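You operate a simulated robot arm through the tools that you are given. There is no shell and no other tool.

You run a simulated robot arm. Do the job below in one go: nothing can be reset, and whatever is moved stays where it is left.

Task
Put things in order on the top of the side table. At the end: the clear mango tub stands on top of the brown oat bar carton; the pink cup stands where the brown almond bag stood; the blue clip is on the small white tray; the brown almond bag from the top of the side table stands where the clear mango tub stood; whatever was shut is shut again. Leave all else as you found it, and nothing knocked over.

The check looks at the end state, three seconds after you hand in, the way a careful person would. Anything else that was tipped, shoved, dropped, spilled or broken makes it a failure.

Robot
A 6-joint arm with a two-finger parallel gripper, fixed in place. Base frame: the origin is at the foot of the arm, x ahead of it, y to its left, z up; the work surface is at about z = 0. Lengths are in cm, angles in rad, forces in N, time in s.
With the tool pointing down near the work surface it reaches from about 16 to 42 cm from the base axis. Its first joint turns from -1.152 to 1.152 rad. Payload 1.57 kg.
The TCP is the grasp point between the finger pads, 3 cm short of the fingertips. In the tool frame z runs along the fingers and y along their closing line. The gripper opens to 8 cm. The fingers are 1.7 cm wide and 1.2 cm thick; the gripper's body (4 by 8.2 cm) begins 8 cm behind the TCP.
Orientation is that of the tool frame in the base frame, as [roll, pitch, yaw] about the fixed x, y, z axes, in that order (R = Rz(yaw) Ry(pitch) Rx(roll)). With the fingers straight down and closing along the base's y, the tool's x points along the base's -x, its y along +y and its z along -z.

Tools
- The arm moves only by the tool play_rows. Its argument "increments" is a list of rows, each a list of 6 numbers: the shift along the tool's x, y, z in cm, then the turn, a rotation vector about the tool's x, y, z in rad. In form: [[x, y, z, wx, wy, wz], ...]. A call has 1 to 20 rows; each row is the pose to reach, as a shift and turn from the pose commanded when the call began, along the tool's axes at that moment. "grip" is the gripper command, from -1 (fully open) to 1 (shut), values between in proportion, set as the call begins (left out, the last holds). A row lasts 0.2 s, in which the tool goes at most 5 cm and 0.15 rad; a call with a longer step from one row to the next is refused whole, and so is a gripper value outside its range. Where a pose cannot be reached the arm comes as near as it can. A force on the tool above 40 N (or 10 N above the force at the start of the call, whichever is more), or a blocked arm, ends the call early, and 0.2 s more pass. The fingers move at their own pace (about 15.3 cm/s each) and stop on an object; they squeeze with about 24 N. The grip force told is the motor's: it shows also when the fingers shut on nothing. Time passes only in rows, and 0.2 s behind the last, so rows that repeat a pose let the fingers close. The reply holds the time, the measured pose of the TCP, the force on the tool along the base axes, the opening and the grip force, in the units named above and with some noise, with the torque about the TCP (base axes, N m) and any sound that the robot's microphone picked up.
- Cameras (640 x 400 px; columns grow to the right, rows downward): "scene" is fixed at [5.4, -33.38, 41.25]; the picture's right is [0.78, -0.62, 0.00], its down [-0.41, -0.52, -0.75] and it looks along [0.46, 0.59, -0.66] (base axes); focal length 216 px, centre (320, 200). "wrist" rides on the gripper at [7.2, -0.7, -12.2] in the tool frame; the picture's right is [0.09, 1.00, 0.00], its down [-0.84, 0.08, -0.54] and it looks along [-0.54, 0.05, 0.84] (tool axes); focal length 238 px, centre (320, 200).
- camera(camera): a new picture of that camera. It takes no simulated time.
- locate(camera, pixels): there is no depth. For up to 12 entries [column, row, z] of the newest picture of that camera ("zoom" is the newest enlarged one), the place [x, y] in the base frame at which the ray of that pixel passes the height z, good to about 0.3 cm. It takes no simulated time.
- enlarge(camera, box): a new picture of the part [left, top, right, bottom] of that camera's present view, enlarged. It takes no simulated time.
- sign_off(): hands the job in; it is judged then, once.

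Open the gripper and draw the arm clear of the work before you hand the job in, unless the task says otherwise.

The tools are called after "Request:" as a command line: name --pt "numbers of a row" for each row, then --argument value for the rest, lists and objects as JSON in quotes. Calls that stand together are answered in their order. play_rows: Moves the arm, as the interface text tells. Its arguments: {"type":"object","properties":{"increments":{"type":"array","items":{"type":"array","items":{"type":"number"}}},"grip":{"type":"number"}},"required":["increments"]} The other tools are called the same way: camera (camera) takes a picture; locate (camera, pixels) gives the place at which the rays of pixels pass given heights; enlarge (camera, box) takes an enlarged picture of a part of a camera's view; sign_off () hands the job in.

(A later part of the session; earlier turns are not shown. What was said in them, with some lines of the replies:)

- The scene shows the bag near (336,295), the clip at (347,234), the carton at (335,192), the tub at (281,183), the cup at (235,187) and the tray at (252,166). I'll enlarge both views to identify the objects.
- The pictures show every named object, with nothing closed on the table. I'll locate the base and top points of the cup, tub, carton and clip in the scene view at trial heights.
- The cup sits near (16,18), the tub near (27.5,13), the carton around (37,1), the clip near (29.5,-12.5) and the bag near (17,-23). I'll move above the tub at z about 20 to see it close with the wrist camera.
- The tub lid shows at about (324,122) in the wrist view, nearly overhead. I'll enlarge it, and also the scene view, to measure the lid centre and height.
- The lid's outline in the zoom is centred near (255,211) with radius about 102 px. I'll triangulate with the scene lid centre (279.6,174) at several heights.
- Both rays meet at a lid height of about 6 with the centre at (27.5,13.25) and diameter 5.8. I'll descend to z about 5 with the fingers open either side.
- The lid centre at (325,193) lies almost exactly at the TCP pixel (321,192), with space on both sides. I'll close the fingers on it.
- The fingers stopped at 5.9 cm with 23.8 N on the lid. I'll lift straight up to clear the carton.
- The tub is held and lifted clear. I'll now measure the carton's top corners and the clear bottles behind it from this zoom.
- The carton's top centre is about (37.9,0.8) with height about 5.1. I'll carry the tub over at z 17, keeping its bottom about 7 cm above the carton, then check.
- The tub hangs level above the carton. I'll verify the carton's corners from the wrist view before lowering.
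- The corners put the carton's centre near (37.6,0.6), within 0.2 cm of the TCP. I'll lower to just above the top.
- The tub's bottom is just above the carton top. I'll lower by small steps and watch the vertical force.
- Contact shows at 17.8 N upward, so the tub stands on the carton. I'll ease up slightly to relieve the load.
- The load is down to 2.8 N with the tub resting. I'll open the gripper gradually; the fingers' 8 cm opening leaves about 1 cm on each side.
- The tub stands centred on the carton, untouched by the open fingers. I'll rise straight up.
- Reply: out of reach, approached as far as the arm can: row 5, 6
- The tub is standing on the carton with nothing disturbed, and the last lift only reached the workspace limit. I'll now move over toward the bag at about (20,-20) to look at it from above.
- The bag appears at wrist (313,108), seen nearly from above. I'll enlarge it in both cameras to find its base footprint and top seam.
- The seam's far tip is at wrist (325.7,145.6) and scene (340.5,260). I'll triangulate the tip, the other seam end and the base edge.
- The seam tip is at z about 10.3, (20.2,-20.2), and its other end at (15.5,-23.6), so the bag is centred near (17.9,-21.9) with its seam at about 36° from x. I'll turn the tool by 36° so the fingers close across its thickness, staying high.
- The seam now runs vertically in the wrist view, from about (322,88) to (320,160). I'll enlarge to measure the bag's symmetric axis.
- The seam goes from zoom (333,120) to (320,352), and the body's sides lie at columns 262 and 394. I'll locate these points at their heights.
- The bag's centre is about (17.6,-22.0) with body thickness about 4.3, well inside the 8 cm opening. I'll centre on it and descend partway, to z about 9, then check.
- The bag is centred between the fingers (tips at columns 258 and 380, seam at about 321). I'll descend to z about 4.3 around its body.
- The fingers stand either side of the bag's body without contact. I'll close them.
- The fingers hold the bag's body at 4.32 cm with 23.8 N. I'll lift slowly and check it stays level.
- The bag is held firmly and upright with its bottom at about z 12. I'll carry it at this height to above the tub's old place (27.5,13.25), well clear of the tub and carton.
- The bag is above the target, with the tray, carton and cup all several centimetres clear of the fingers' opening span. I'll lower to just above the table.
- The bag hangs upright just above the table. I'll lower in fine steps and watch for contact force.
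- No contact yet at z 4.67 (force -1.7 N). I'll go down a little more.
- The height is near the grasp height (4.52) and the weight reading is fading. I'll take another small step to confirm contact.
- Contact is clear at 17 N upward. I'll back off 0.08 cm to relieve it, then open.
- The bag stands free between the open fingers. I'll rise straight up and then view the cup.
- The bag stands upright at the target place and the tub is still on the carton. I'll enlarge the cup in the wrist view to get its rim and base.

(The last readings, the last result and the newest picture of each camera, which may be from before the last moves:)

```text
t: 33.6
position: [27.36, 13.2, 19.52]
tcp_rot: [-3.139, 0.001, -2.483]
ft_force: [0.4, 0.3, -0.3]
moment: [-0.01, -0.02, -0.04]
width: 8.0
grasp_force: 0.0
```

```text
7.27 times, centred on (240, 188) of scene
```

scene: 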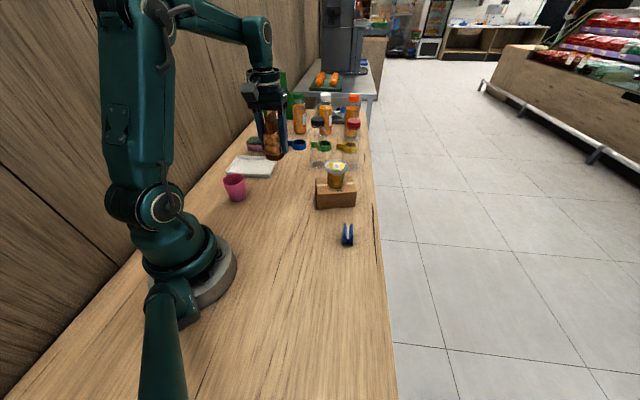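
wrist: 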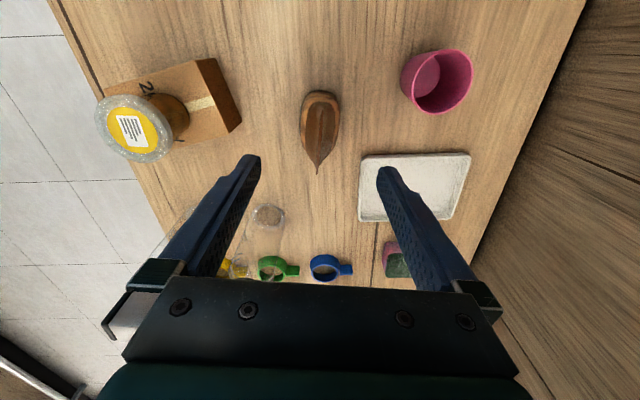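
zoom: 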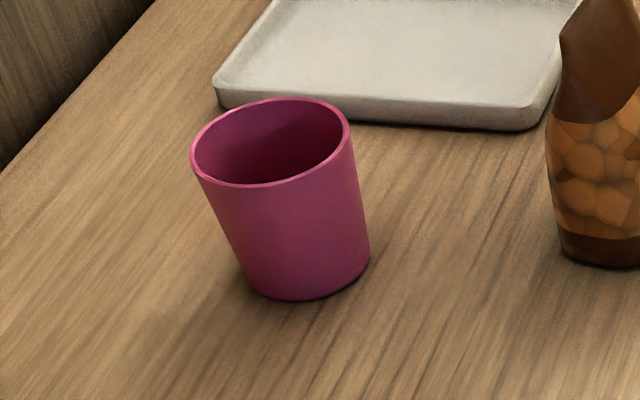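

The rim centre is at wrist (442.5,81.3) and scene (233.1,180.0). I'll triangulate its height and position.

Request:
locate --camera "wrist" --pixels '[[442.5, 81.3, 5], [442.5, 81.3, 6], [442.5, 81.3, 7], [442.5, 81.3, 8], [411.8, 87.5, 7], [473.3, 73.8, 7], [452.5, 49, 7], [433.8, 114.5, 7]]'

Request:
locate --camera "scene" --pixels '[[233.1, 180, 5], [233.1, 180, 6], [233.1, 180, 7], [233.1, 180, 8], [238, 201.5, 0], [229, 196, 0], [247, 193.5, 0]]'

```text
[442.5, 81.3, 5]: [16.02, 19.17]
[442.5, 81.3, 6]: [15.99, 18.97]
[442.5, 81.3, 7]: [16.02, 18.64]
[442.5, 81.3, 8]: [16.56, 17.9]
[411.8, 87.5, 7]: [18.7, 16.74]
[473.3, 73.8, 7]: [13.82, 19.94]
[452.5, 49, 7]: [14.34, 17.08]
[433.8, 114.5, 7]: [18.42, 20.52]
```

```text
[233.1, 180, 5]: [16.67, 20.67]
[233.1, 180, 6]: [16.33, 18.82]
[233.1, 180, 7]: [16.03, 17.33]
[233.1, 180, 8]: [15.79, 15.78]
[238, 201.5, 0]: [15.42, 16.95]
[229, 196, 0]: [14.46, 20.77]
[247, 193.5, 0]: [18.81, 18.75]
```

Rays agree on a rim height of about 6.1 and a cup centre near (16.2,18.7), rim diameter about 5.8. I'll move above it and check again.

Request:
play_rows --pt "0.9 1.8 0 0 0 0" --pt "2.2 4.5 0 0 0 0" --pt "3.6 7.4 0 0 0 0" --pt "4.8 9.8 0 0 0 0" --pt "5.45 11.1 0 0 0 0" --pt "5.45 11.1 2 0 0 0" --pt "5.45 11.1 2 0 0 0"

Request:
camera --camera "wrist"

Request:
enlarge --camera "wrist" --box '[250, 60, 394, 160]'

Request:
camera --camera "scene"

```text
t: 35.2
position: [16.19, 18.69, 17.46]
tcp_rot: [-3.14, 0.0, -2.482]
ft_force: [0.6, 0.1, -0.5]
moment: [0.0, -0.05, 0.0]
width: 8.01
grasp_force: 0.1
```

```text
taken
```

wrist: 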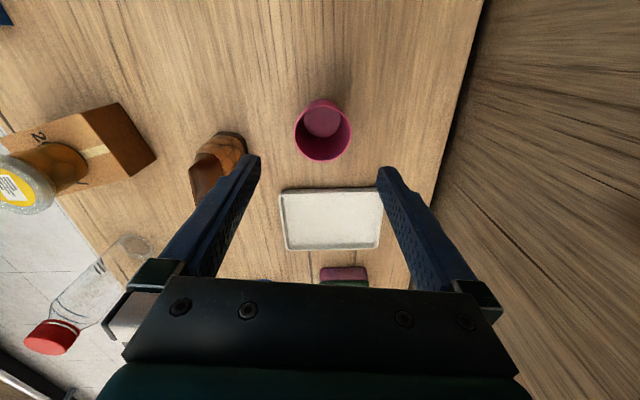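

```text
4.00 times, centred on (322, 110) of wrist
```

zoom: 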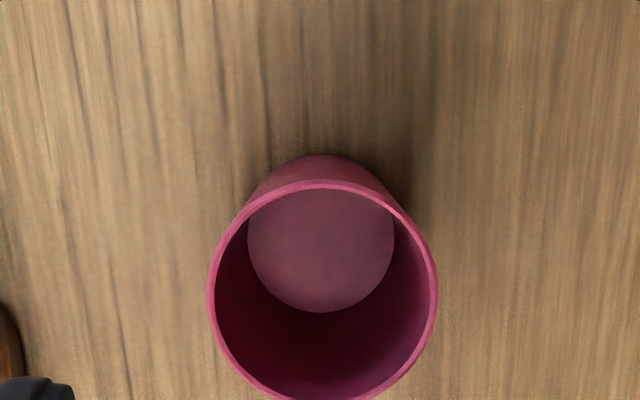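

```text
taken
```

scene: 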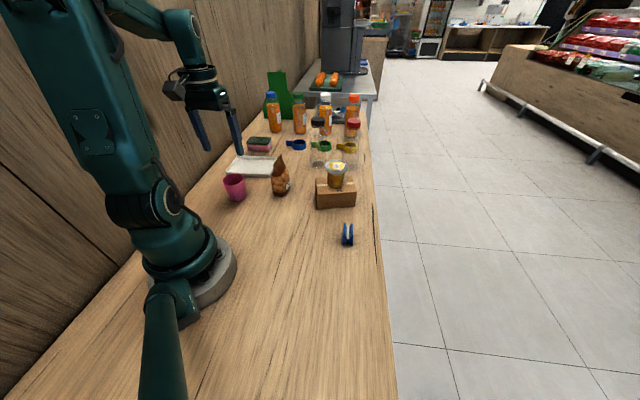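

The rim outline in the zoom spans columns 207–439 and rows 180–402, so its centre is at wrist (322.8,132.8). I'll locate it at the rim height.

Request:
locate --camera "wrist" --pixels '[[322.8, 132.8, 5.5], [322.8, 132.8, 6], [322.8, 132.8, 6.5], [293.8, 132.8, 6], [351.8, 132.8, 6], [322.3, 105, 6], [322.3, 160.5, 6]]'

```text
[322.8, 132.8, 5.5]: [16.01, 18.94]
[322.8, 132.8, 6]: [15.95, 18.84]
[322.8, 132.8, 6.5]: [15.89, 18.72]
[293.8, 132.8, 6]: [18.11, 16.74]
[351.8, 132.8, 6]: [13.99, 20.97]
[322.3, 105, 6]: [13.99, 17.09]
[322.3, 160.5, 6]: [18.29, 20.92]
```

The cup's centre is about (16.0,18.85). I'll shift 0.24 cm along the tool's y and descend to z about 5.2.

Request:
play_rows --pt "0.04 0.22 2.5 0 0 0" --pt "0.04 0.22 5 0 0 0" --pt "0.04 0.22 7 0 0 0" --pt "0.04 0.22 9 0 0 0" --pt "0.04 0.22 10.8 0 0 0" --pt "0.04 0.22 12.2 0 0 0" --pt "0.04 0.22 12.2 0 0 0"

Request:
camera --camera "wrist"

Request:
enlarge --camera "scene" --box '[180, 130, 320, 230]'

```text
t: 36.8
position: [16.12, 18.89, 5.28]
tcp_rot: [-3.14, -0.002, -2.482]
ft_force: [0.5, 0.2, -0.6]
moment: [0.01, 0.0, -0.01]
width: 8.01
grasp_force: 0.0
```

```text
taken
```

wrist: 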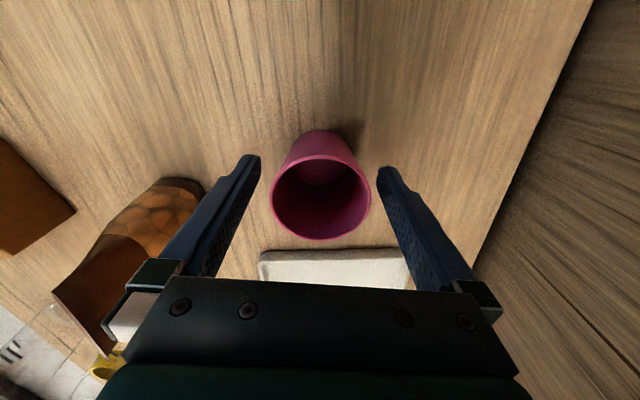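

```text
4.00 times, centred on (250, 180) of scene
```

zoom: 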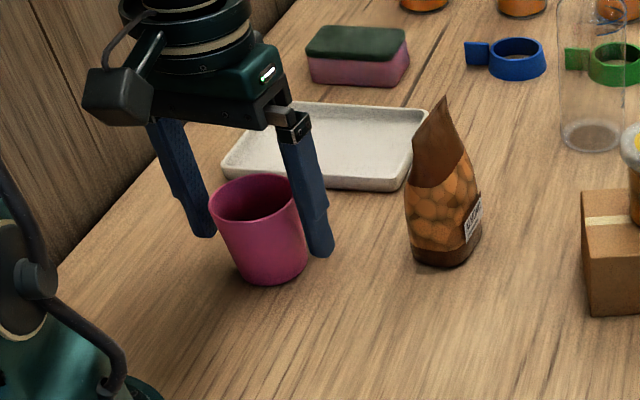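

The cup's rim (centre (321,197)) is centred between the fingers. I'll close on it.

Request:
play_rows --pt "0 0 0 0 0 0" --pt "0 0 0 0 0 0" --pt "0 0 0 0 0 0" --grip 1

Request:
play_rows --pt "0 0 -0.4 0 0 0" --pt "0 0 -1 0 0 0" --pt "0 0 -2 0 0 0" --pt "0 0 -3 0 0 0" --pt "0 0 -3 0 0 0"

Request:
camera --camera "wrist"

Request:
enlarge --camera "scene" --box '[180, 130, 320, 230]'

```text
t: 37.6
position: [16.14, 18.87, 5.22]
tcp_rot: [-3.14, 0.0, -2.483]
ft_force: [-0.6, -0.5, 0.1]
moment: [0.0, 0.0, 0.03]
width: 5.5
grasp_force: 23.7
```

```text
t: 38.8
position: [16.22, 19.02, 8.32]
tcp_rot: [-3.14, 0.0, -2.481]
ft_force: [-0.4, 0.0, 0.2]
moment: [-0.01, 0.0, 0.01]
width: 5.49
grasp_force: 24.3
```

```text
taken
```

wrist: 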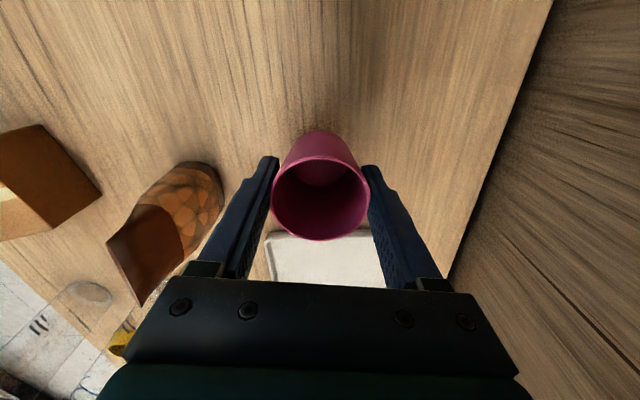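

```text
4.00 times, centred on (250, 180) of scene
```

zoom: 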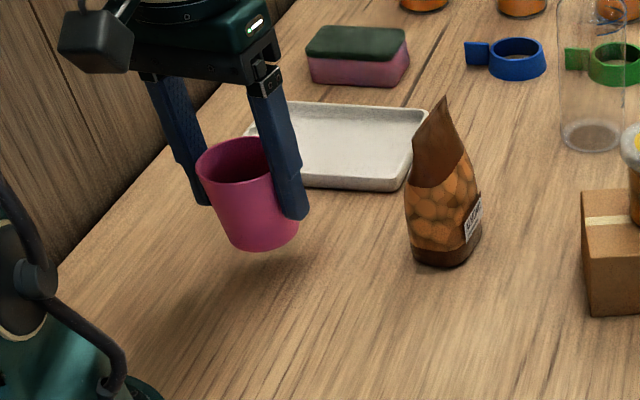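

The cup is held at its rim, hanging level. I'll lift it to z about 19 first.

Request:
play_rows --pt "0 0 -1 0 0 0" --pt "0 0 -3 0 0 0" --pt "0 0 -5.5 0 0 0" --pt "0 0 -8 0 0 0" --pt "0 0 -10 0 0 0" --pt "0 0 -10.7 0 0 0" --pt "0 0 -10.7 0 0 0"

```text
t: 40.4
position: [16.18, 18.8, 19.05]
tcp_rot: [-3.138, 0.0, -2.481]
ft_force: [-0.5, -0.2, 0.4]
moment: [-0.01, -0.02, 0.03]
width: 5.46
grasp_force: 23.2
```

The cup is at z 19, so its bottom clears everything on the table. I'll carry it along an arc of about 25–28 cm radius around the base to above the bag's old place (17.6,-22.0).

Request:
play_rows --pt "-0.335 -1.526 0 0 0 0" --pt "-0.671 -3.066 0 0 0 0" --pt "-0.94 -6.226 0 0 0 0" --pt "-0.822 -9.427 0 0 0 0" --pt "-0.297 -12.566 0 0 0 0" --pt "0.63 -15.683 0 0 0 0" --pt "1.961 -18.702 0 0 0 0" --pt "3.671 -21.54 0 0 0 0" --pt "5.742 -24.175 0 0 0 0" --pt "8.161 -26.539 0 0 0 0" --pt "10.882 -28.592 0 0 0 0" --pt "13.818 -30.302 0 0 0 0" --pt "17.012 -31.659 0 0 0 0" --pt "20.387 -32.597 0 0 0 0" --pt "22.131 -32.901 0 0 0 0" --pt "23.4 -33.05 0 0 0 0" --pt "23.881 -33.099 0 0 0 0" --pt "23.881 -33.099 0 0 0 0"

Request:
camera --camera "wrist"

Request:
camera --camera "scene"

```text
t: 44.2
position: [17.48, -21.94, 19.03]
tcp_rot: [-3.14, -0.001, -2.482]
ft_force: [1.0, 0.0, 0.1]
moment: [-0.02, 0.01, -0.01]
width: 5.43
grasp_force: 24.8
```

```text
taken
```

wrist: 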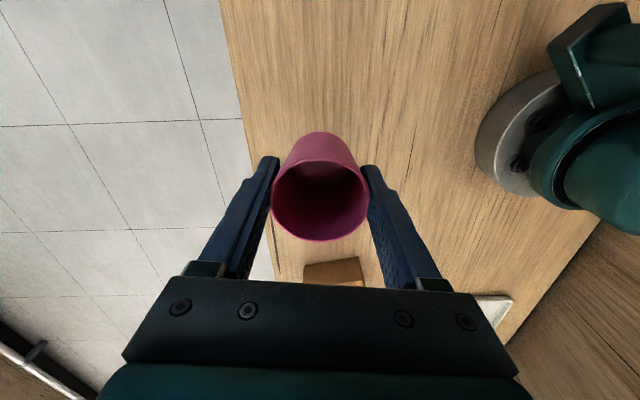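

```text
taken
```

scene: 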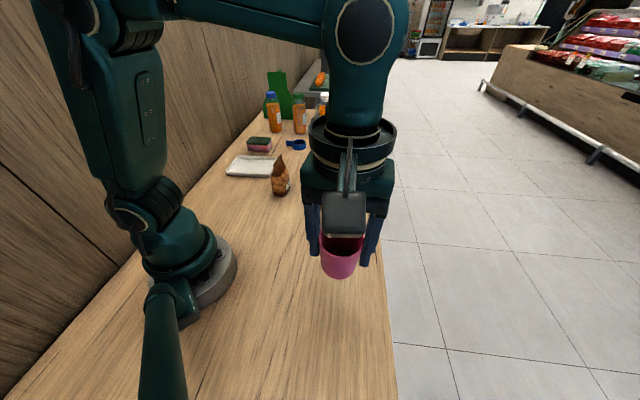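

The cup is above (17.5,-21.9), the bag's old place. I'll lower it to just above the table.

Request:
play_rows --pt "0 0 1.5 0 0 0" --pt "0 0 4 0 0 0" --pt "0 0 6.5 0 0 0" --pt "0 0 8.8 0 0 0" --pt "0 0 10.8 0 0 0" --pt "0 0 12.3 0 0 0" --pt "0 0 13.1 0 0 0" --pt "0 0 13.4 0 0 0" --pt "0 0 13.4 0 0 0"

Request:
enlarge --camera "scene" --box '[270, 220, 430, 340]'

```text
t: 46.2
position: [17.63, -21.94, 5.61]
tcp_rot: [-3.14, 0.0, -2.481]
ft_force: [-0.6, 1.3, -1.3]
moment: [-0.03, -0.03, -0.01]
width: 5.41
grasp_force: 23.7
```

```text
3.33 times, centred on (350, 280) of scene
```

zoom: 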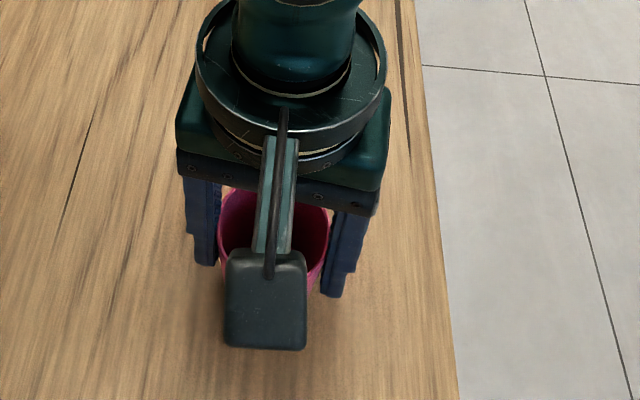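

The cup is just above the table. I'll go down in fine steps to feel the contact.

Request:
play_rows --pt "0 0 0.1 0 0 0" --pt "0 0 0.2 0 0 0" --pt "0 0 0.28 0 0 0" --pt "0 0 0.28 0 0 0"

```text
t: 47.2
position: [17.65, -21.96, 5.46]
tcp_rot: [-3.14, 0.001, -2.484]
ft_force: [0.4, -1.2, -0.9]
moment: [0.0, 0.0, 0.01]
width: 5.43
grasp_force: 24.3
```

No contact yet at z 5.46. I'll continue in small steps.

Request:
play_rows --pt "0 0 0.06 0 0 0" --pt "0 0 0.12 0 0 0" --pt "0 0 0.12 0 0 0"

```text
t: 48.0
position: [17.54, -21.86, 5.23]
tcp_rot: [-3.141, -0.001, -2.481]
ft_force: [0.3, 0.9, 4.9]
moment: [-0.04, -0.04, 0.02]
width: 5.42
grasp_force: 23.9
```

A light contact of 4.9 N shows the cup is on the table at z 5.23. I'll open the gripper.

Request:
play_rows --pt "0 0 -0.02 0 0 0" --pt "0 0 -0.02 0 0 0" --grip -1

Request:
camera --camera "wrist"

```text
t: 48.6
position: [17.61, -21.9, 5.13]
tcp_rot: [-3.14, 0.001, -2.48]
ft_force: [-0.2, -0.5, -1.3]
moment: [-0.03, -0.01, -0.02]
width: 8.0
grasp_force: 0.1
```

```text
taken
```

wrist: 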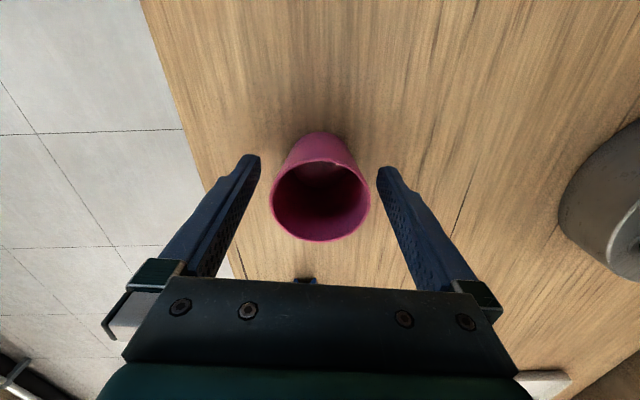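

The cup stands upright between the open fingers. I'll rise straight up to z about 20 and then look at the clip.

Request:
play_rows --pt "0 0 -1 0 0 0" --pt "0 0 -3 0 0 0" --pt "0 0 -6 0 0 0" --pt "0 0 -9 0 0 0" --pt "0 0 -12 0 0 0" --pt "0 0 -14 0 0 0" --pt "0 0 -14 0 0 0"

Request:
camera --camera "wrist"

Request:
enlarge --camera "scene" --box '[270, 200, 430, 340]'

```text
t: 50.2
position: [17.54, -21.82, 19.26]
tcp_rot: [-3.14, 0.001, -2.481]
ft_force: [-0.1, 0.1, 0.1]
moment: [0.01, 0.0, 0.03]
width: 8.01
grasp_force: 0.0
```

```text
taken
```

wrist: 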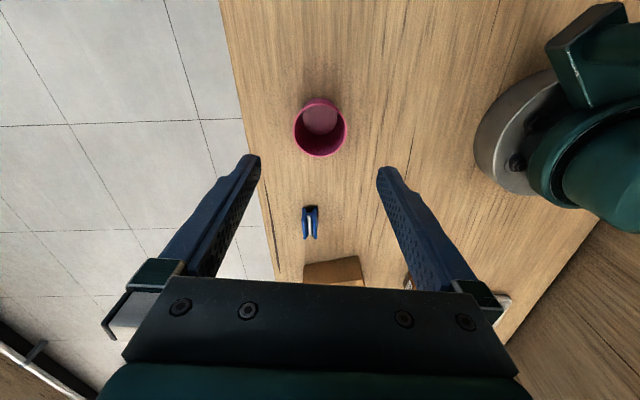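

```text
2.86 times, centred on (350, 270) of scene
```

zoom: 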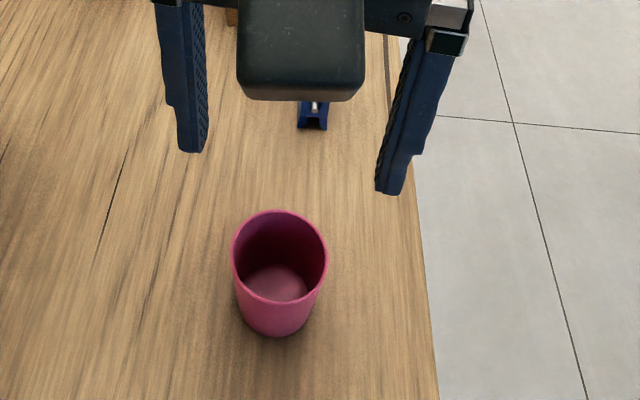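

The cup stands upright in place. The clip shows at wrist (310,222), aligned with the tool axis, so I'll move forward about 15 cm along the tool to be over it.

Request:
play_rows --pt "-1.5 0 0 0 0 0" --pt "-4.5 0 0 0 0 0" --pt "-8 0 0 0 0 0" --pt "-11.5 0 1 0 0 0" --pt "-14 0 2 0 0 0" --pt "-15 0 3 0 0 0" --pt "-15 0 3 0 0 0"

Request:
camera --camera "wrist"

Request:
enlarge --camera "wrist" --box '[260, 70, 380, 170]'

Request:
enlarge --camera "scene" --box '[310, 200, 390, 260]'

```text
t: 51.8
position: [29.41, -12.72, 16.15]
tcp_rot: [-3.139, 0.0, -2.48]
ft_force: [0.4, -0.2, -0.8]
moment: [-0.01, 0.0, 0.01]
width: 8.01
grasp_force: 0.0
```

```text
taken
```

wrist: 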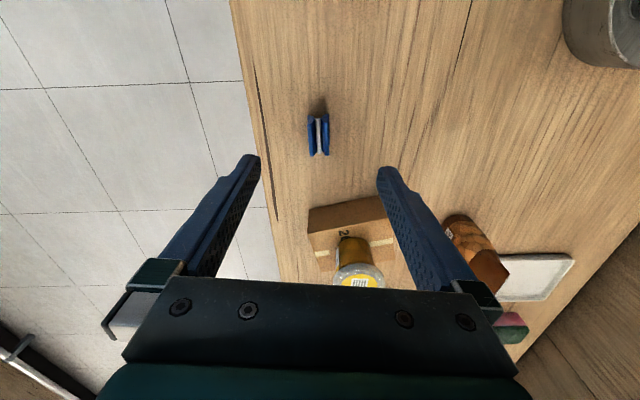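

```text
4.00 times, centred on (320, 120) of wrist
```

zoom: 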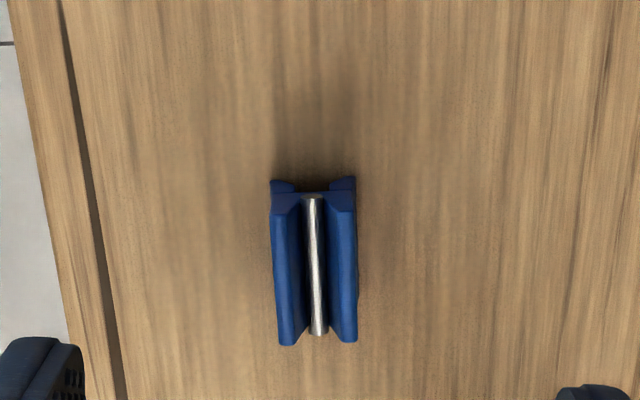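

```text
6.67 times, centred on (350, 230) of scene
```

zoom: 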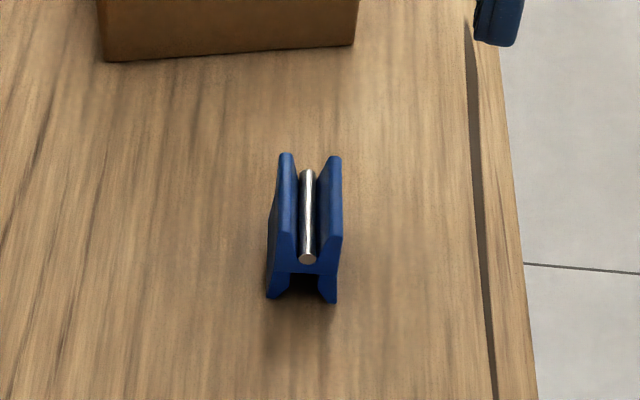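

The clip is an H-shaped piece standing on its two plates, aligned with the tool axis. I'll triangulate its far top end and footprint for height and centre.

Request:
locate --camera "wrist" --pixels '[[311.25, 155.75, 1.5], [311.25, 155.75, 2.5], [311.25, 155.75, 3.5], [327.5, 155.2, 2.5], [308, 124, 2.5], [329, 121, 2.5], [308.5, 115, 0], [328, 114.5, 0], [319.5, 138, 2.5]]'

Request:
locate --camera "scene" --pixels '[[344.75, 223.25, 1.5], [344.75, 223.25, 2.5], [344.75, 223.25, 3.5], [352.3, 223.6, 2.5], [342.1, 244.5, 0], [352.5, 245.3, 0], [353.3, 235.5, 2.5]]'

```text
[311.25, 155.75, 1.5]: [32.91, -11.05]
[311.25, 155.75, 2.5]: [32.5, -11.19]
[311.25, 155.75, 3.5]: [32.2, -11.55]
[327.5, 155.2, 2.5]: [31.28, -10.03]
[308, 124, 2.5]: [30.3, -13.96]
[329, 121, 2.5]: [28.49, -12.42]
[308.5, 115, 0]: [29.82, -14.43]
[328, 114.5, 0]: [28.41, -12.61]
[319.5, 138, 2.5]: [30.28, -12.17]
```

```text
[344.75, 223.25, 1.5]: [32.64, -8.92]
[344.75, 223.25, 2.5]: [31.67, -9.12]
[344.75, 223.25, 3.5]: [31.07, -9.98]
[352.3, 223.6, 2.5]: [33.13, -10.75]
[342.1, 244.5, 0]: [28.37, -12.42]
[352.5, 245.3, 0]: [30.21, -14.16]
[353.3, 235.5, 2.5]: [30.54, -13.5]
```

The clip is about 2.3 wide, 3.4 tall, centred near (30.4,-12.1), and lies at about 46°, so about 8° more than the tool. I'll turn by 0.14 rad, centre over it and come down to z about 10 to recheck.

Request:
play_rows --pt "-0.6 -0.06 1 0 0 -0.07" --pt "-1.16 -0.12 3 0 0 -0.14" --pt "-1.16 -0.12 5 0 0 -0.14" --pt "-1.16 -0.12 6.2 0 0 -0.14" --pt "-1.16 -0.12 6.2 0 0 -0.14"

Request:
camera --camera "wrist"

Request:
enlarge --camera "wrist" --box '[260, 110, 380, 210]'

```text
t: 53.0
position: [30.43, -12.05, 10.08]
tcp_rot: [-3.139, 0.001, -2.341]
ft_force: [-0.3, 0.1, 0.5]
moment: [0.0, -0.01, -0.02]
width: 8.01
grasp_force: 0.1
```

```text
taken
```

wrist: 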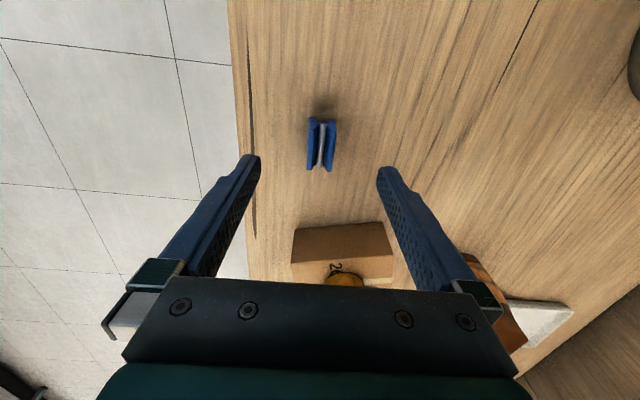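

```text
4.00 times, centred on (320, 160) of wrist
```

zoom: 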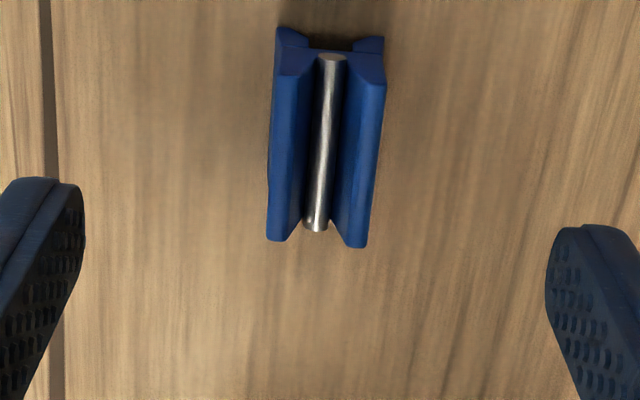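

The clip is now aligned with the fingers and centred (rod from zoom (333,60) to (316,225)). I'll descend to z about 3.5, keeping fingertips 0.5 cm above the table.

Request:
play_rows --pt "0 0 1.5 0 0 0" --pt "0 0 3 0 0 0" --pt "0 0 4.5 0 0 0" --pt "0 0 5.6 0 0 0" --pt "0 0 6.3 0 0 0" --pt "0 0 6.55 0 0 0" --pt "0 0 6.55 0 0 0"

Request:
camera --camera "wrist"

Request:
enlarge --camera "scene" --box '[290, 180, 400, 265]'

```text
t: 54.6
position: [30.48, -12.17, 3.46]
tcp_rot: [-3.14, 0.0, -2.34]
ft_force: [0.0, 0.5, 0.0]
moment: [0.02, 0.0, 0.02]
width: 8.0
grasp_force: 0.1
```

```text
taken
```

wrist: 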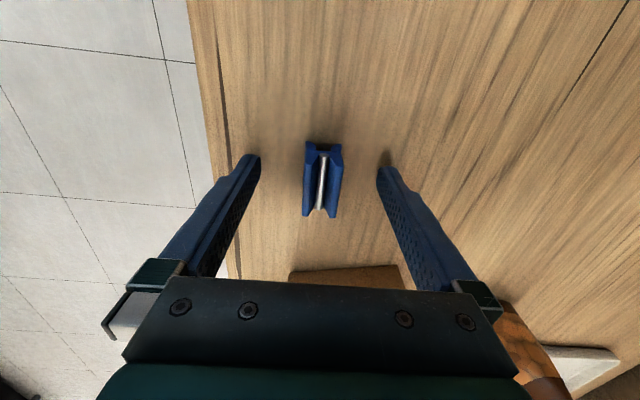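

```text
4.71 times, centred on (345, 222) of scene
```

zoom: 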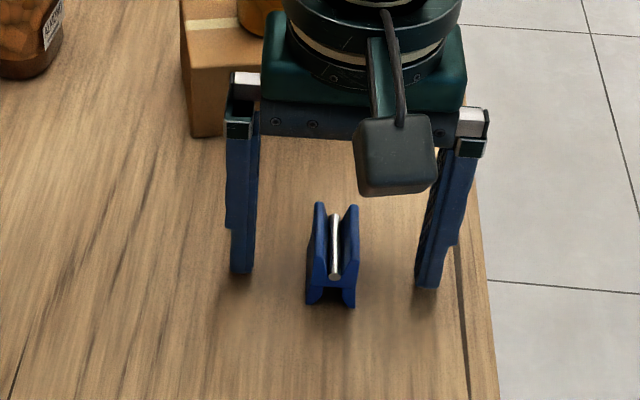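

The clip sits centred between the fingers at wrist (322,182). I'll close on it.

Request:
play_rows --pt "0 0 0 0 0 0" --pt "0 0 0 0 0 0" --pt "0 0 0 0 0 0" --pt "0 0 0 0 0 0" --grip 1

Request:
camera --camera "wrist"

```text
t: 55.6
position: [30.48, -12.22, 3.4]
tcp_rot: [-3.14, 0.0, -2.34]
ft_force: [-0.3, -0.3, 0.6]
moment: [-0.01, 0.0, 0.0]
width: 2.17
grasp_force: 23.5
```

```text
taken
```

wrist: 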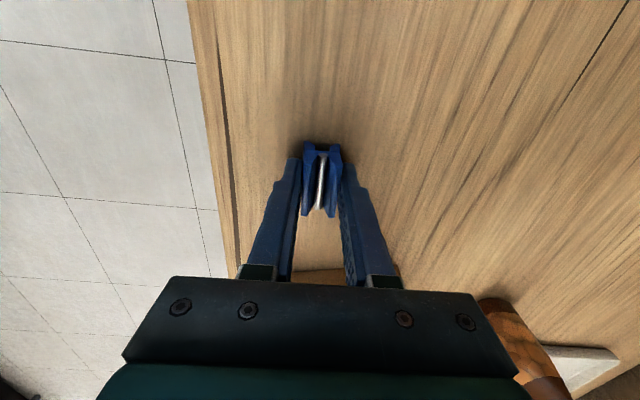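

The clip is held at 2.17 cm with 23.5 N. I'll lift it straight up to z about 19.

Request:
play_rows --pt "0 0 -0.4 0 0 0" --pt "0 0 -1.2 0 0 0" --pt "0 0 -3 0 0 0" --pt "0 0 -5.5 0 0 0" --pt "0 0 -8 0 0 0" --pt "0 0 -10.5 0 0 0" --pt "0 0 -13 0 0 0" --pt "0 0 -15 0 0 0" --pt "0 0 -15 0 0 0"

Request:
camera --camera "wrist"

Request:
camera --camera "scene"

```text
t: 57.6
position: [30.45, -12.03, 18.48]
tcp_rot: [-3.139, 0.001, -2.341]
ft_force: [-0.1, -1.3, 0.1]
moment: [-0.02, -0.02, 0.01]
width: 2.16
grasp_force: 24.2
```

```text
taken
```

wrist: 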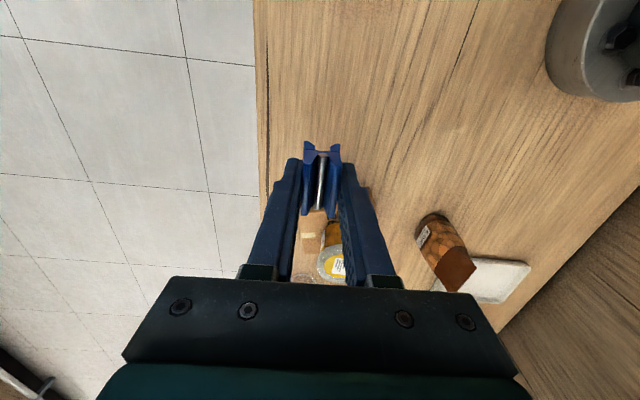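

```text
taken
```

scene: 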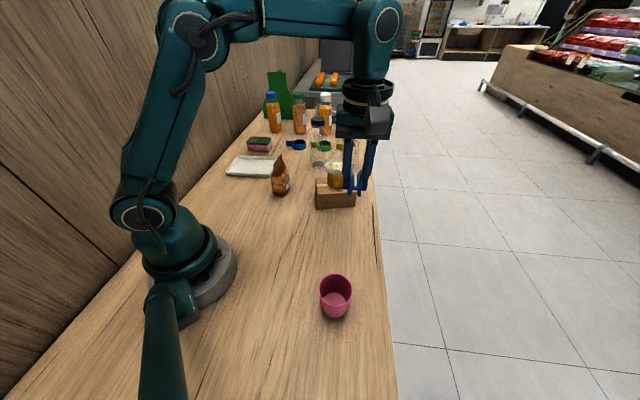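

The clip is lifted and the tub, bag and cup are undisturbed. I'll measure the tray's corners in the scene view before moving.

Request:
enlarge --camera "scene" --box '[215, 130, 305, 200]'

```text
5.71 times, centred on (260, 165) of scene
```

zoom: 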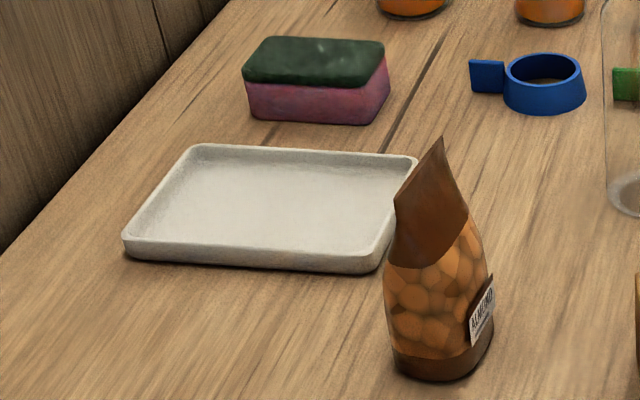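

The tray's rim corners are at zoom (123,238), (378,256), (193,144) and (418,157). I'll locate them.

Request:
locate --camera "zoom" --pixels '[[127, 260, 0], [370, 273, 0], [123, 238, 1.3], [378, 256, 1.3], [193, 144, 1.3], [418, 157, 1.3], [275, 198, 0.5], [275, 198, 1.3]]'

```text
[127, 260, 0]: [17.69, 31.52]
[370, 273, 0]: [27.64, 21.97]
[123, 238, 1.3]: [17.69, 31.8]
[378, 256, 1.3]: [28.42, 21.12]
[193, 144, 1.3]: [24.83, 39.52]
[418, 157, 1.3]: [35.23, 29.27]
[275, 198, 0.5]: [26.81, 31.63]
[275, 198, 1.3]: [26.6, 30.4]
```

The tray is about 14.4 × 10.5 cm, centred near (26.2,30.2), with its short side along the clip's present direction. I'll carry the clip high past the bag (top 10.3) and then down toward (25.5,29.5).

Request:
play_rows --pt "-0.79 0.98 0 0 0 0" --pt "-2.38 2.93 -0.5 0 0 0" --pt "-4.49 5.53 -1 0 0 0" --pt "-6.6 8.13 -1 0 0 0" --pt "-8.72 10.73 -1 0 0 0" --pt "-10.83 13.33 -1 0 0 0" --pt "-12.94 15.93 -1 0 0 0" --pt "-15.05 18.54 -1 0 0 0" --pt "-17.17 21.14 -1 0 0 0" --pt "-19.02 23.41 -0.5 0 0 0" --pt "-20.86 25.69 0.5 0 0 0" --pt "-22.45 27.64 1.8 0 0 0" --pt "-23.77 29.27 3.2 0 0 0" --pt "-25.09 30.89 4.7 0 0 0" --pt "-26.41 32.52 6 0 0 0" --pt "-26.41 32.52 6 0 0 0"

Request:
camera --camera "wrist"

Request:
camera --camera "scene"

```text
t: 61.0
position: [25.49, 29.53, 12.5]
tcp_rot: [-3.141, 0.001, -2.343]
ft_force: [-0.9, 0.8, 0.4]
moment: [-0.03, -0.02, -0.01]
width: 2.17
grasp_force: 23.8
```

```text
taken
```

wrist: 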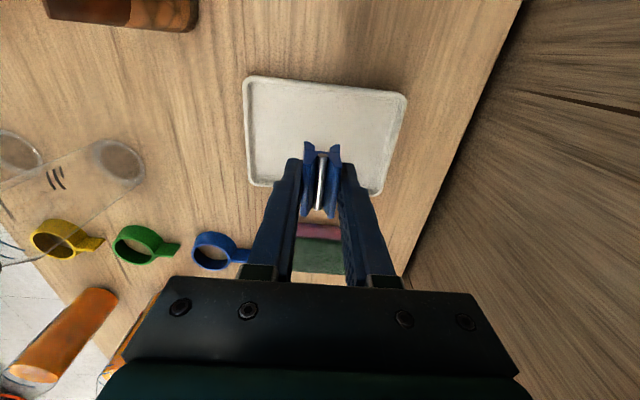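

```text
taken
```

scene: 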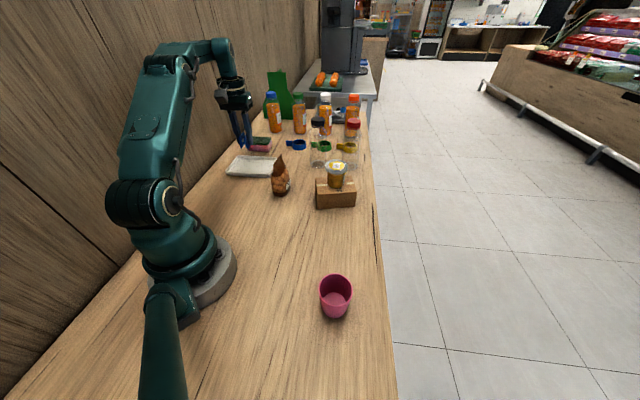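

The point below the TCP projects to wrist (320,133), near the middle of the tray outline (corners (247,77), (405,95), (378,193), (250,187)). I'll verify with locate.

Request:
locate --camera "wrist" --pixels '[[247, 77, 1.3], [405, 95, 1.3], [378, 193, 1.3], [250, 187, 1.3], [320.5, 133, 0.7], [256, 80, 0.5], [397, 97, 0.5]]'

Request:
enlarge --camera "wrist" --box '[230, 60, 430, 220]'

```text
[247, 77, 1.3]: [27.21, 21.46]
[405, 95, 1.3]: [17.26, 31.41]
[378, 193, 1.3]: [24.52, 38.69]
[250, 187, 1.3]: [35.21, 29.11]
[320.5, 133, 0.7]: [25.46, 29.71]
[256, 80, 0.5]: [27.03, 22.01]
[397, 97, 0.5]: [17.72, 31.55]
```

```text
2.50 times, centred on (330, 140) of wrist
```

zoom: 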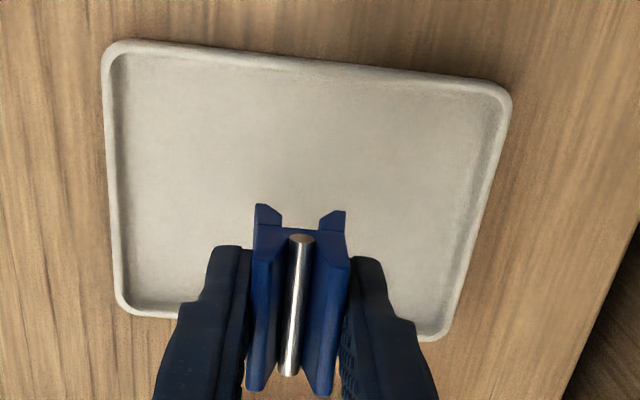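

The tray's centre is (26.05,30.2) and the clip is within 0.9 cm of it. I'll lower to z about 5.2.

Request:
play_rows --pt "0 0 1 0 0 0" --pt "0 0 2.5 0 0 0" --pt "0 0 4 0 0 0" --pt "0 0 5.4 0 0 0" --pt "0 0 6.5 0 0 0" --pt "0 0 7.2 0 0 0" --pt "0 0 7.2 0 0 0"

Request:
enlarge --camera "scene" --box '[215, 110, 305, 190]'

Request:
camera --camera "wrist"

```text
t: 62.6
position: [25.53, 29.49, 5.21]
tcp_rot: [-3.139, 0.0, -2.34]
ft_force: [-0.1, -0.2, 0.3]
moment: [0.01, 0.02, 0.0]
width: 2.19
grasp_force: 24.1
```

```text
5.00 times, centred on (260, 150) of scene
```

zoom: 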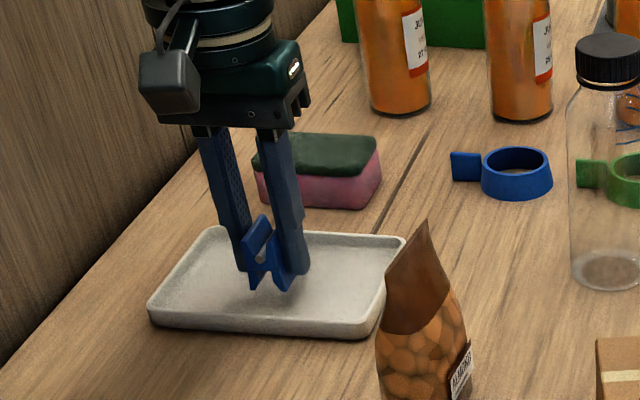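

```text
taken
```

wrist: 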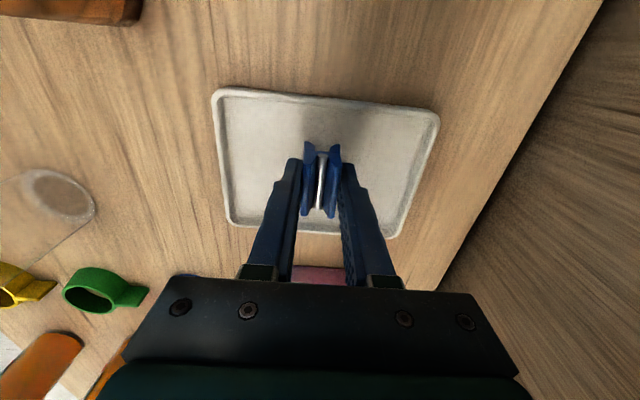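

The clip is above the tray floor, between the rims. I'll lower in small steps toward contact.

Request:
play_rows --pt "0 0 0.2 0 0 0" --pt "0 0 0.4 0 0 0" --pt "0 0 0.6 0 0 0" --pt "0 0 0.75 0 0 0" --pt "0 0 0.75 0 0 0"

```text
t: 63.8
position: [25.6, 29.5, 4.52]
tcp_rot: [-3.14, 0.002, -2.34]
ft_force: [-0.1, 0.3, 0.0]
moment: [-0.02, 0.04, 0.0]
width: 2.19
grasp_force: 24.0
```

No contact yet at z 4.52. I'll keep lowering in 0.1 cm steps.

Request:
play_rows --pt "0 0 0.1 0 0 0" --pt "0 0 0.2 0 0 0" --pt "0 0 0.2 0 0 0"

```text
t: 64.6
position: [25.45, 29.49, 4.38]
tcp_rot: [-3.14, 0.001, -2.34]
ft_force: [0.9, -0.3, 0.0]
moment: [-0.03, 0.0, 0.0]
width: 2.15
grasp_force: 23.9
```

Still free at z 4.38. I'll take another 0.2 cm.

Request:
play_rows --pt "0 0 0.1 0 0 0" --pt "0 0 0.2 0 0 0" --pt "0 0 0.2 0 0 0"

Request:
enlarge --camera "scene" --box '[225, 140, 285, 190]'

```text
t: 65.4
position: [25.42, 29.58, 4.12]
tcp_rot: [-3.14, -0.001, -2.339]
ft_force: [-1.0, -0.1, -0.7]
moment: [-0.01, 0.01, 0.01]
width: 2.18
grasp_force: 24.2
```

```text
8.00 times, centred on (255, 165) of scene
```

zoom: 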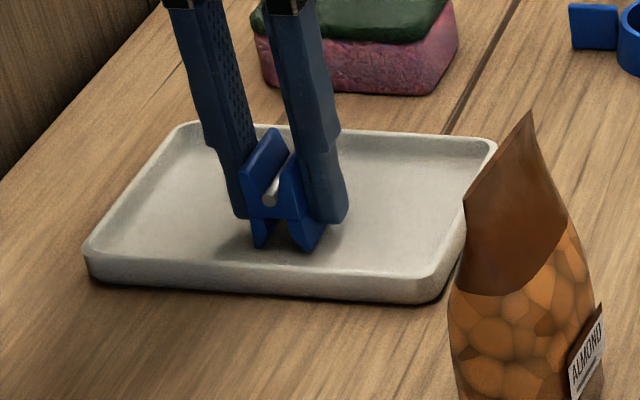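

The clip's feet are just above the tray floor in the zoom. I'll go another 0.15 cm.

Request:
play_rows --pt "0 0 0.08 0 0 0" --pt "0 0 0.15 0 0 0" --pt "0 0 0.15 0 0 0"

```text
t: 66.2
position: [25.6, 29.48, 3.84]
tcp_rot: [-3.14, -0.001, -2.34]
ft_force: [0.7, 0.0, -0.9]
moment: [-0.03, 0.0, 0.01]
width: 2.15
grasp_force: 23.9
```

Still no contact at z about 3.9. I'll continue with another 0.15 cm.

Request:
play_rows --pt "0 0 0.08 0 0 0" --pt "0 0 0.15 0 0 0" --pt "0 0 0.15 0 0 0"

```text
t: 67.0
position: [25.62, 29.51, 3.9]
tcp_rot: [-3.14, 0.001, -2.34]
ft_force: [-2.6, -2.1, 16.5]
moment: [-0.09, 0.14, -0.03]
width: 2.14
grasp_force: 23.8
```

Contact is felt at 16.5 N, so the clip stands on the tray floor. I'll back off 0.1 cm and then open only to about 5 cm to stay inside the rims.

Request:
play_rows --pt "0 0 -0.06 0 0 0" --pt "0 0 -0.1 0 0 0"

Request:
play_rows --pt "0 0 0 0 0 0" --pt "0 0 0 0 0 0" --grip -0.25

Request:
camera --camera "wrist"

Request:
enlarge --camera "scene" --box '[225, 140, 285, 190]'

```text
t: 67.6
position: [25.53, 29.55, 3.73]
tcp_rot: [-3.14, 0.001, -2.34]
ft_force: [1.2, 1.3, 9.2]
moment: [0.01, -0.01, -0.03]
width: 2.17
grasp_force: 24.5
```

```text
t: 68.2
position: [25.44, 29.49, 3.88]
tcp_rot: [-3.14, 0.0, -2.342]
ft_force: [-0.9, 0.3, -0.4]
moment: [-0.01, -0.02, -0.02]
width: 5.01
grasp_force: 0.2
```

```text
taken
```

wrist: 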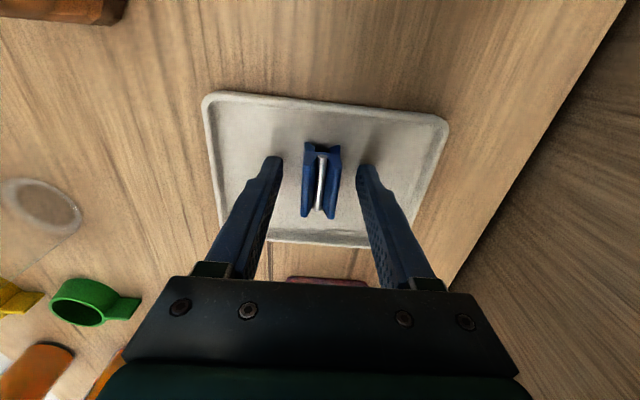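

```text
8.00 times, centred on (255, 165) of scene
```

zoom: 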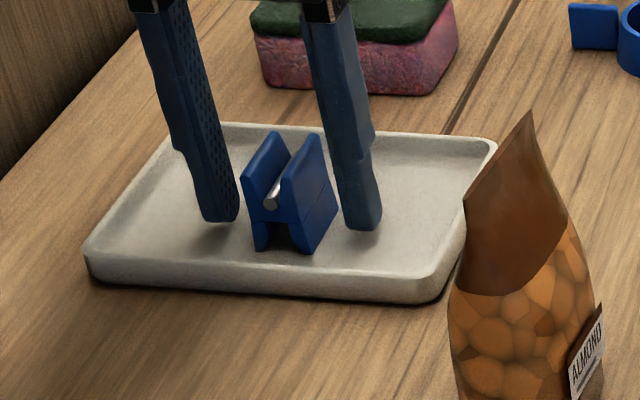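

The clip stands upright on the tray, free of the fingers. I'll rise straight up to z about 12.6, then draw back toward the robot and up.

Request:
play_rows --pt "0 0 -0.8 0 0 0" --pt "0 0 -2 0 0 0" --pt "0 0 -4 0 0 0" --pt "0 0 -6.5 0 0 0" --pt "0 0 -8.7 0 0 0" --pt "2 -0.5 -10.5 0 0 0" --pt "4.5 -1.1 -13 0 0 0" --pt "7 -1.7 -15.5 0 0 0" --pt "9.5 -2.3 -17.5 0 0 0" --pt "10.65 -2.67 -18.5 0 0 0" --pt "10.65 -2.67 -18.5 0 0 0"

Request:
camera --camera "wrist"

Request:
camera --camera "scene"

```text
t: 70.6
position: [19.92, 20.09, 22.48]
tcp_rot: [-3.14, 0.0, -2.343]
ft_force: [0.1, -0.5, -0.1]
moment: [-0.01, -0.01, -0.03]
width: 5.01
grasp_force: 0.0
```

```text
taken
```

wrist: 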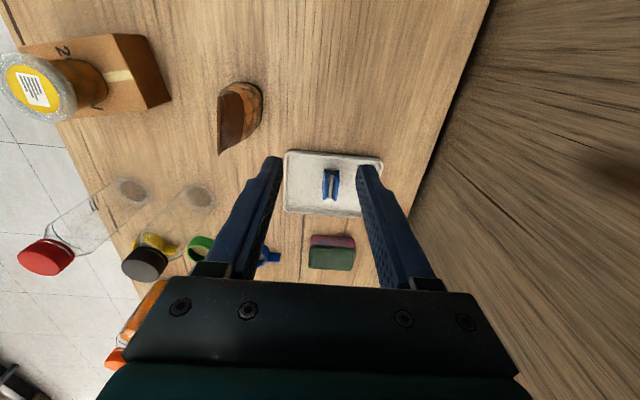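

```text
taken
```

scene: 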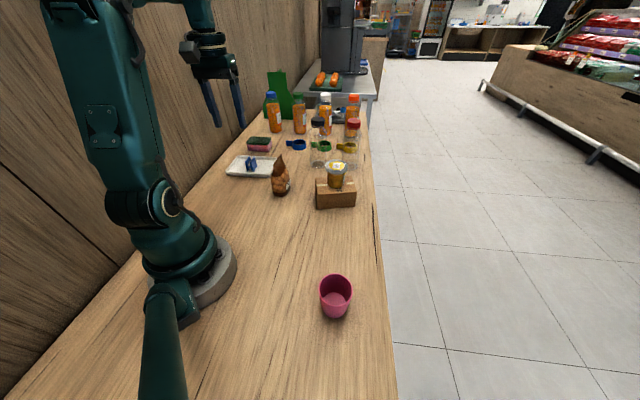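

All items appear in place: clip on tray (251,164), bag (280,178), tub on carton (336,174), cup (336,296). I'll return the arm to its starting area with the gripper open, high above everything.

Request:
play_rows --pt "1 -1.2 -0.3 0 0 0.05" --pt "3 -3.5 -0.8 0 0 0.15" --pt "5 -5.8 -1.3 0 0 0.26" --pt "7 -8.1 -1.8 0 0 0.37" --pt "9 -10.4 -2.3 0 0 0.48" --pt "11 -12.8 -2.8 0 0 0.58" --pt "13 -15.1 -3.3 0 0 0.67" --pt "15 -17.4 -3.7 0 0 0.75" --pt "16.4 -19 -4 0 0 0.8" --pt "16.7 -19.4 -4 0 0 0.8" --pt "16.7 -19.4 -4 0 0 0.8" --grip -1

Request:
camera --camera "wrist"

Request:
camera --camera "scene"

Request:
enlarge --camera "scene" --box '[210, 120, 390, 235]'

```text
t: 73.0
position: [22.26, -5.52, 26.44]
tcp_rot: [3.14, -0.001, -3.141]
ft_force: [-0.7, 0.4, 0.3]
moment: [-0.02, -0.01, -0.03]
width: 8.03
grasp_force: 0.0
```

```text
taken
```

wrist: 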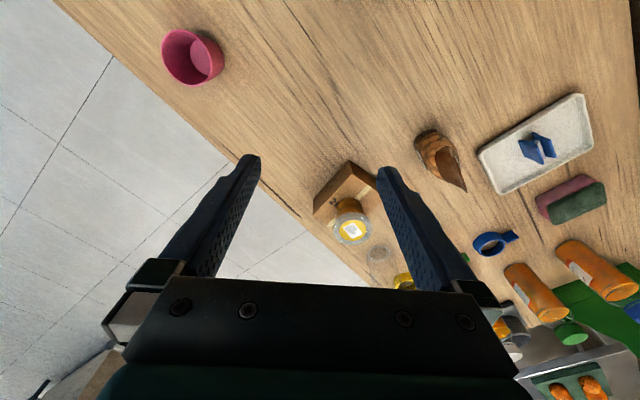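

```text
taken
```

scene: 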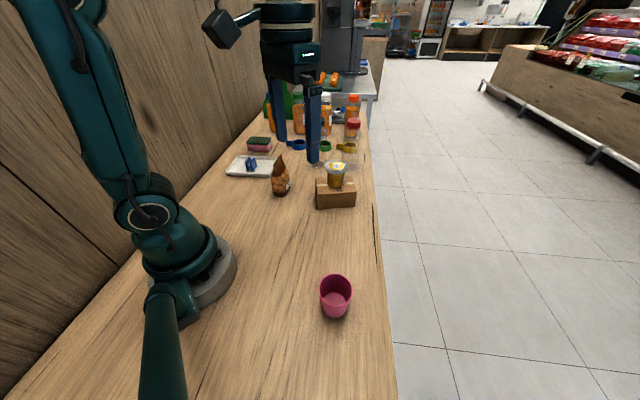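

```text
3.48 times, centred on (300, 178) of scene
```

zoom: 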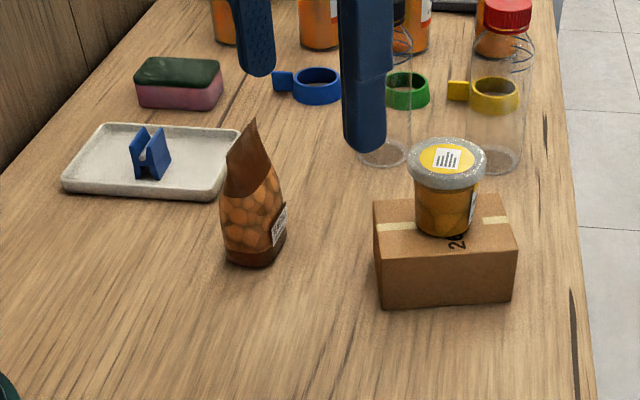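

The final pictures match the wanted state: tub on the unmoved carton, bag at the tub's old spot, cup at the bag's old spot (336,300), clip on the tray, everything else unchanged. The gripper is open and clear, so I hand in.

Request:
sign_off

```text
The job is handed in.
```

I finished the job and handed it in. The last pictures show every item where you asked for it, with nothing tipped over.

- **Mango tub:** it stands near the middle of the top of the oat bar carton. The carton has not moved.
- **Almond bag:** it stands upright where the tub was.
- **Pink cup:** it stands upright where the bag was.
- **Blue clip:** it stands on the white tray, a little toward the robot from the tray's centre.
- **Everything else:** the bottles, rings, sponge and tray look the same as at the start. I saw nothing that had been shut and needed shutting again.

Each item landed within a few millimetres of its target by my measurements. I released each one only after the arm felt it touch down. The gripper is open and the arm is back near its starting position, clear of the table.
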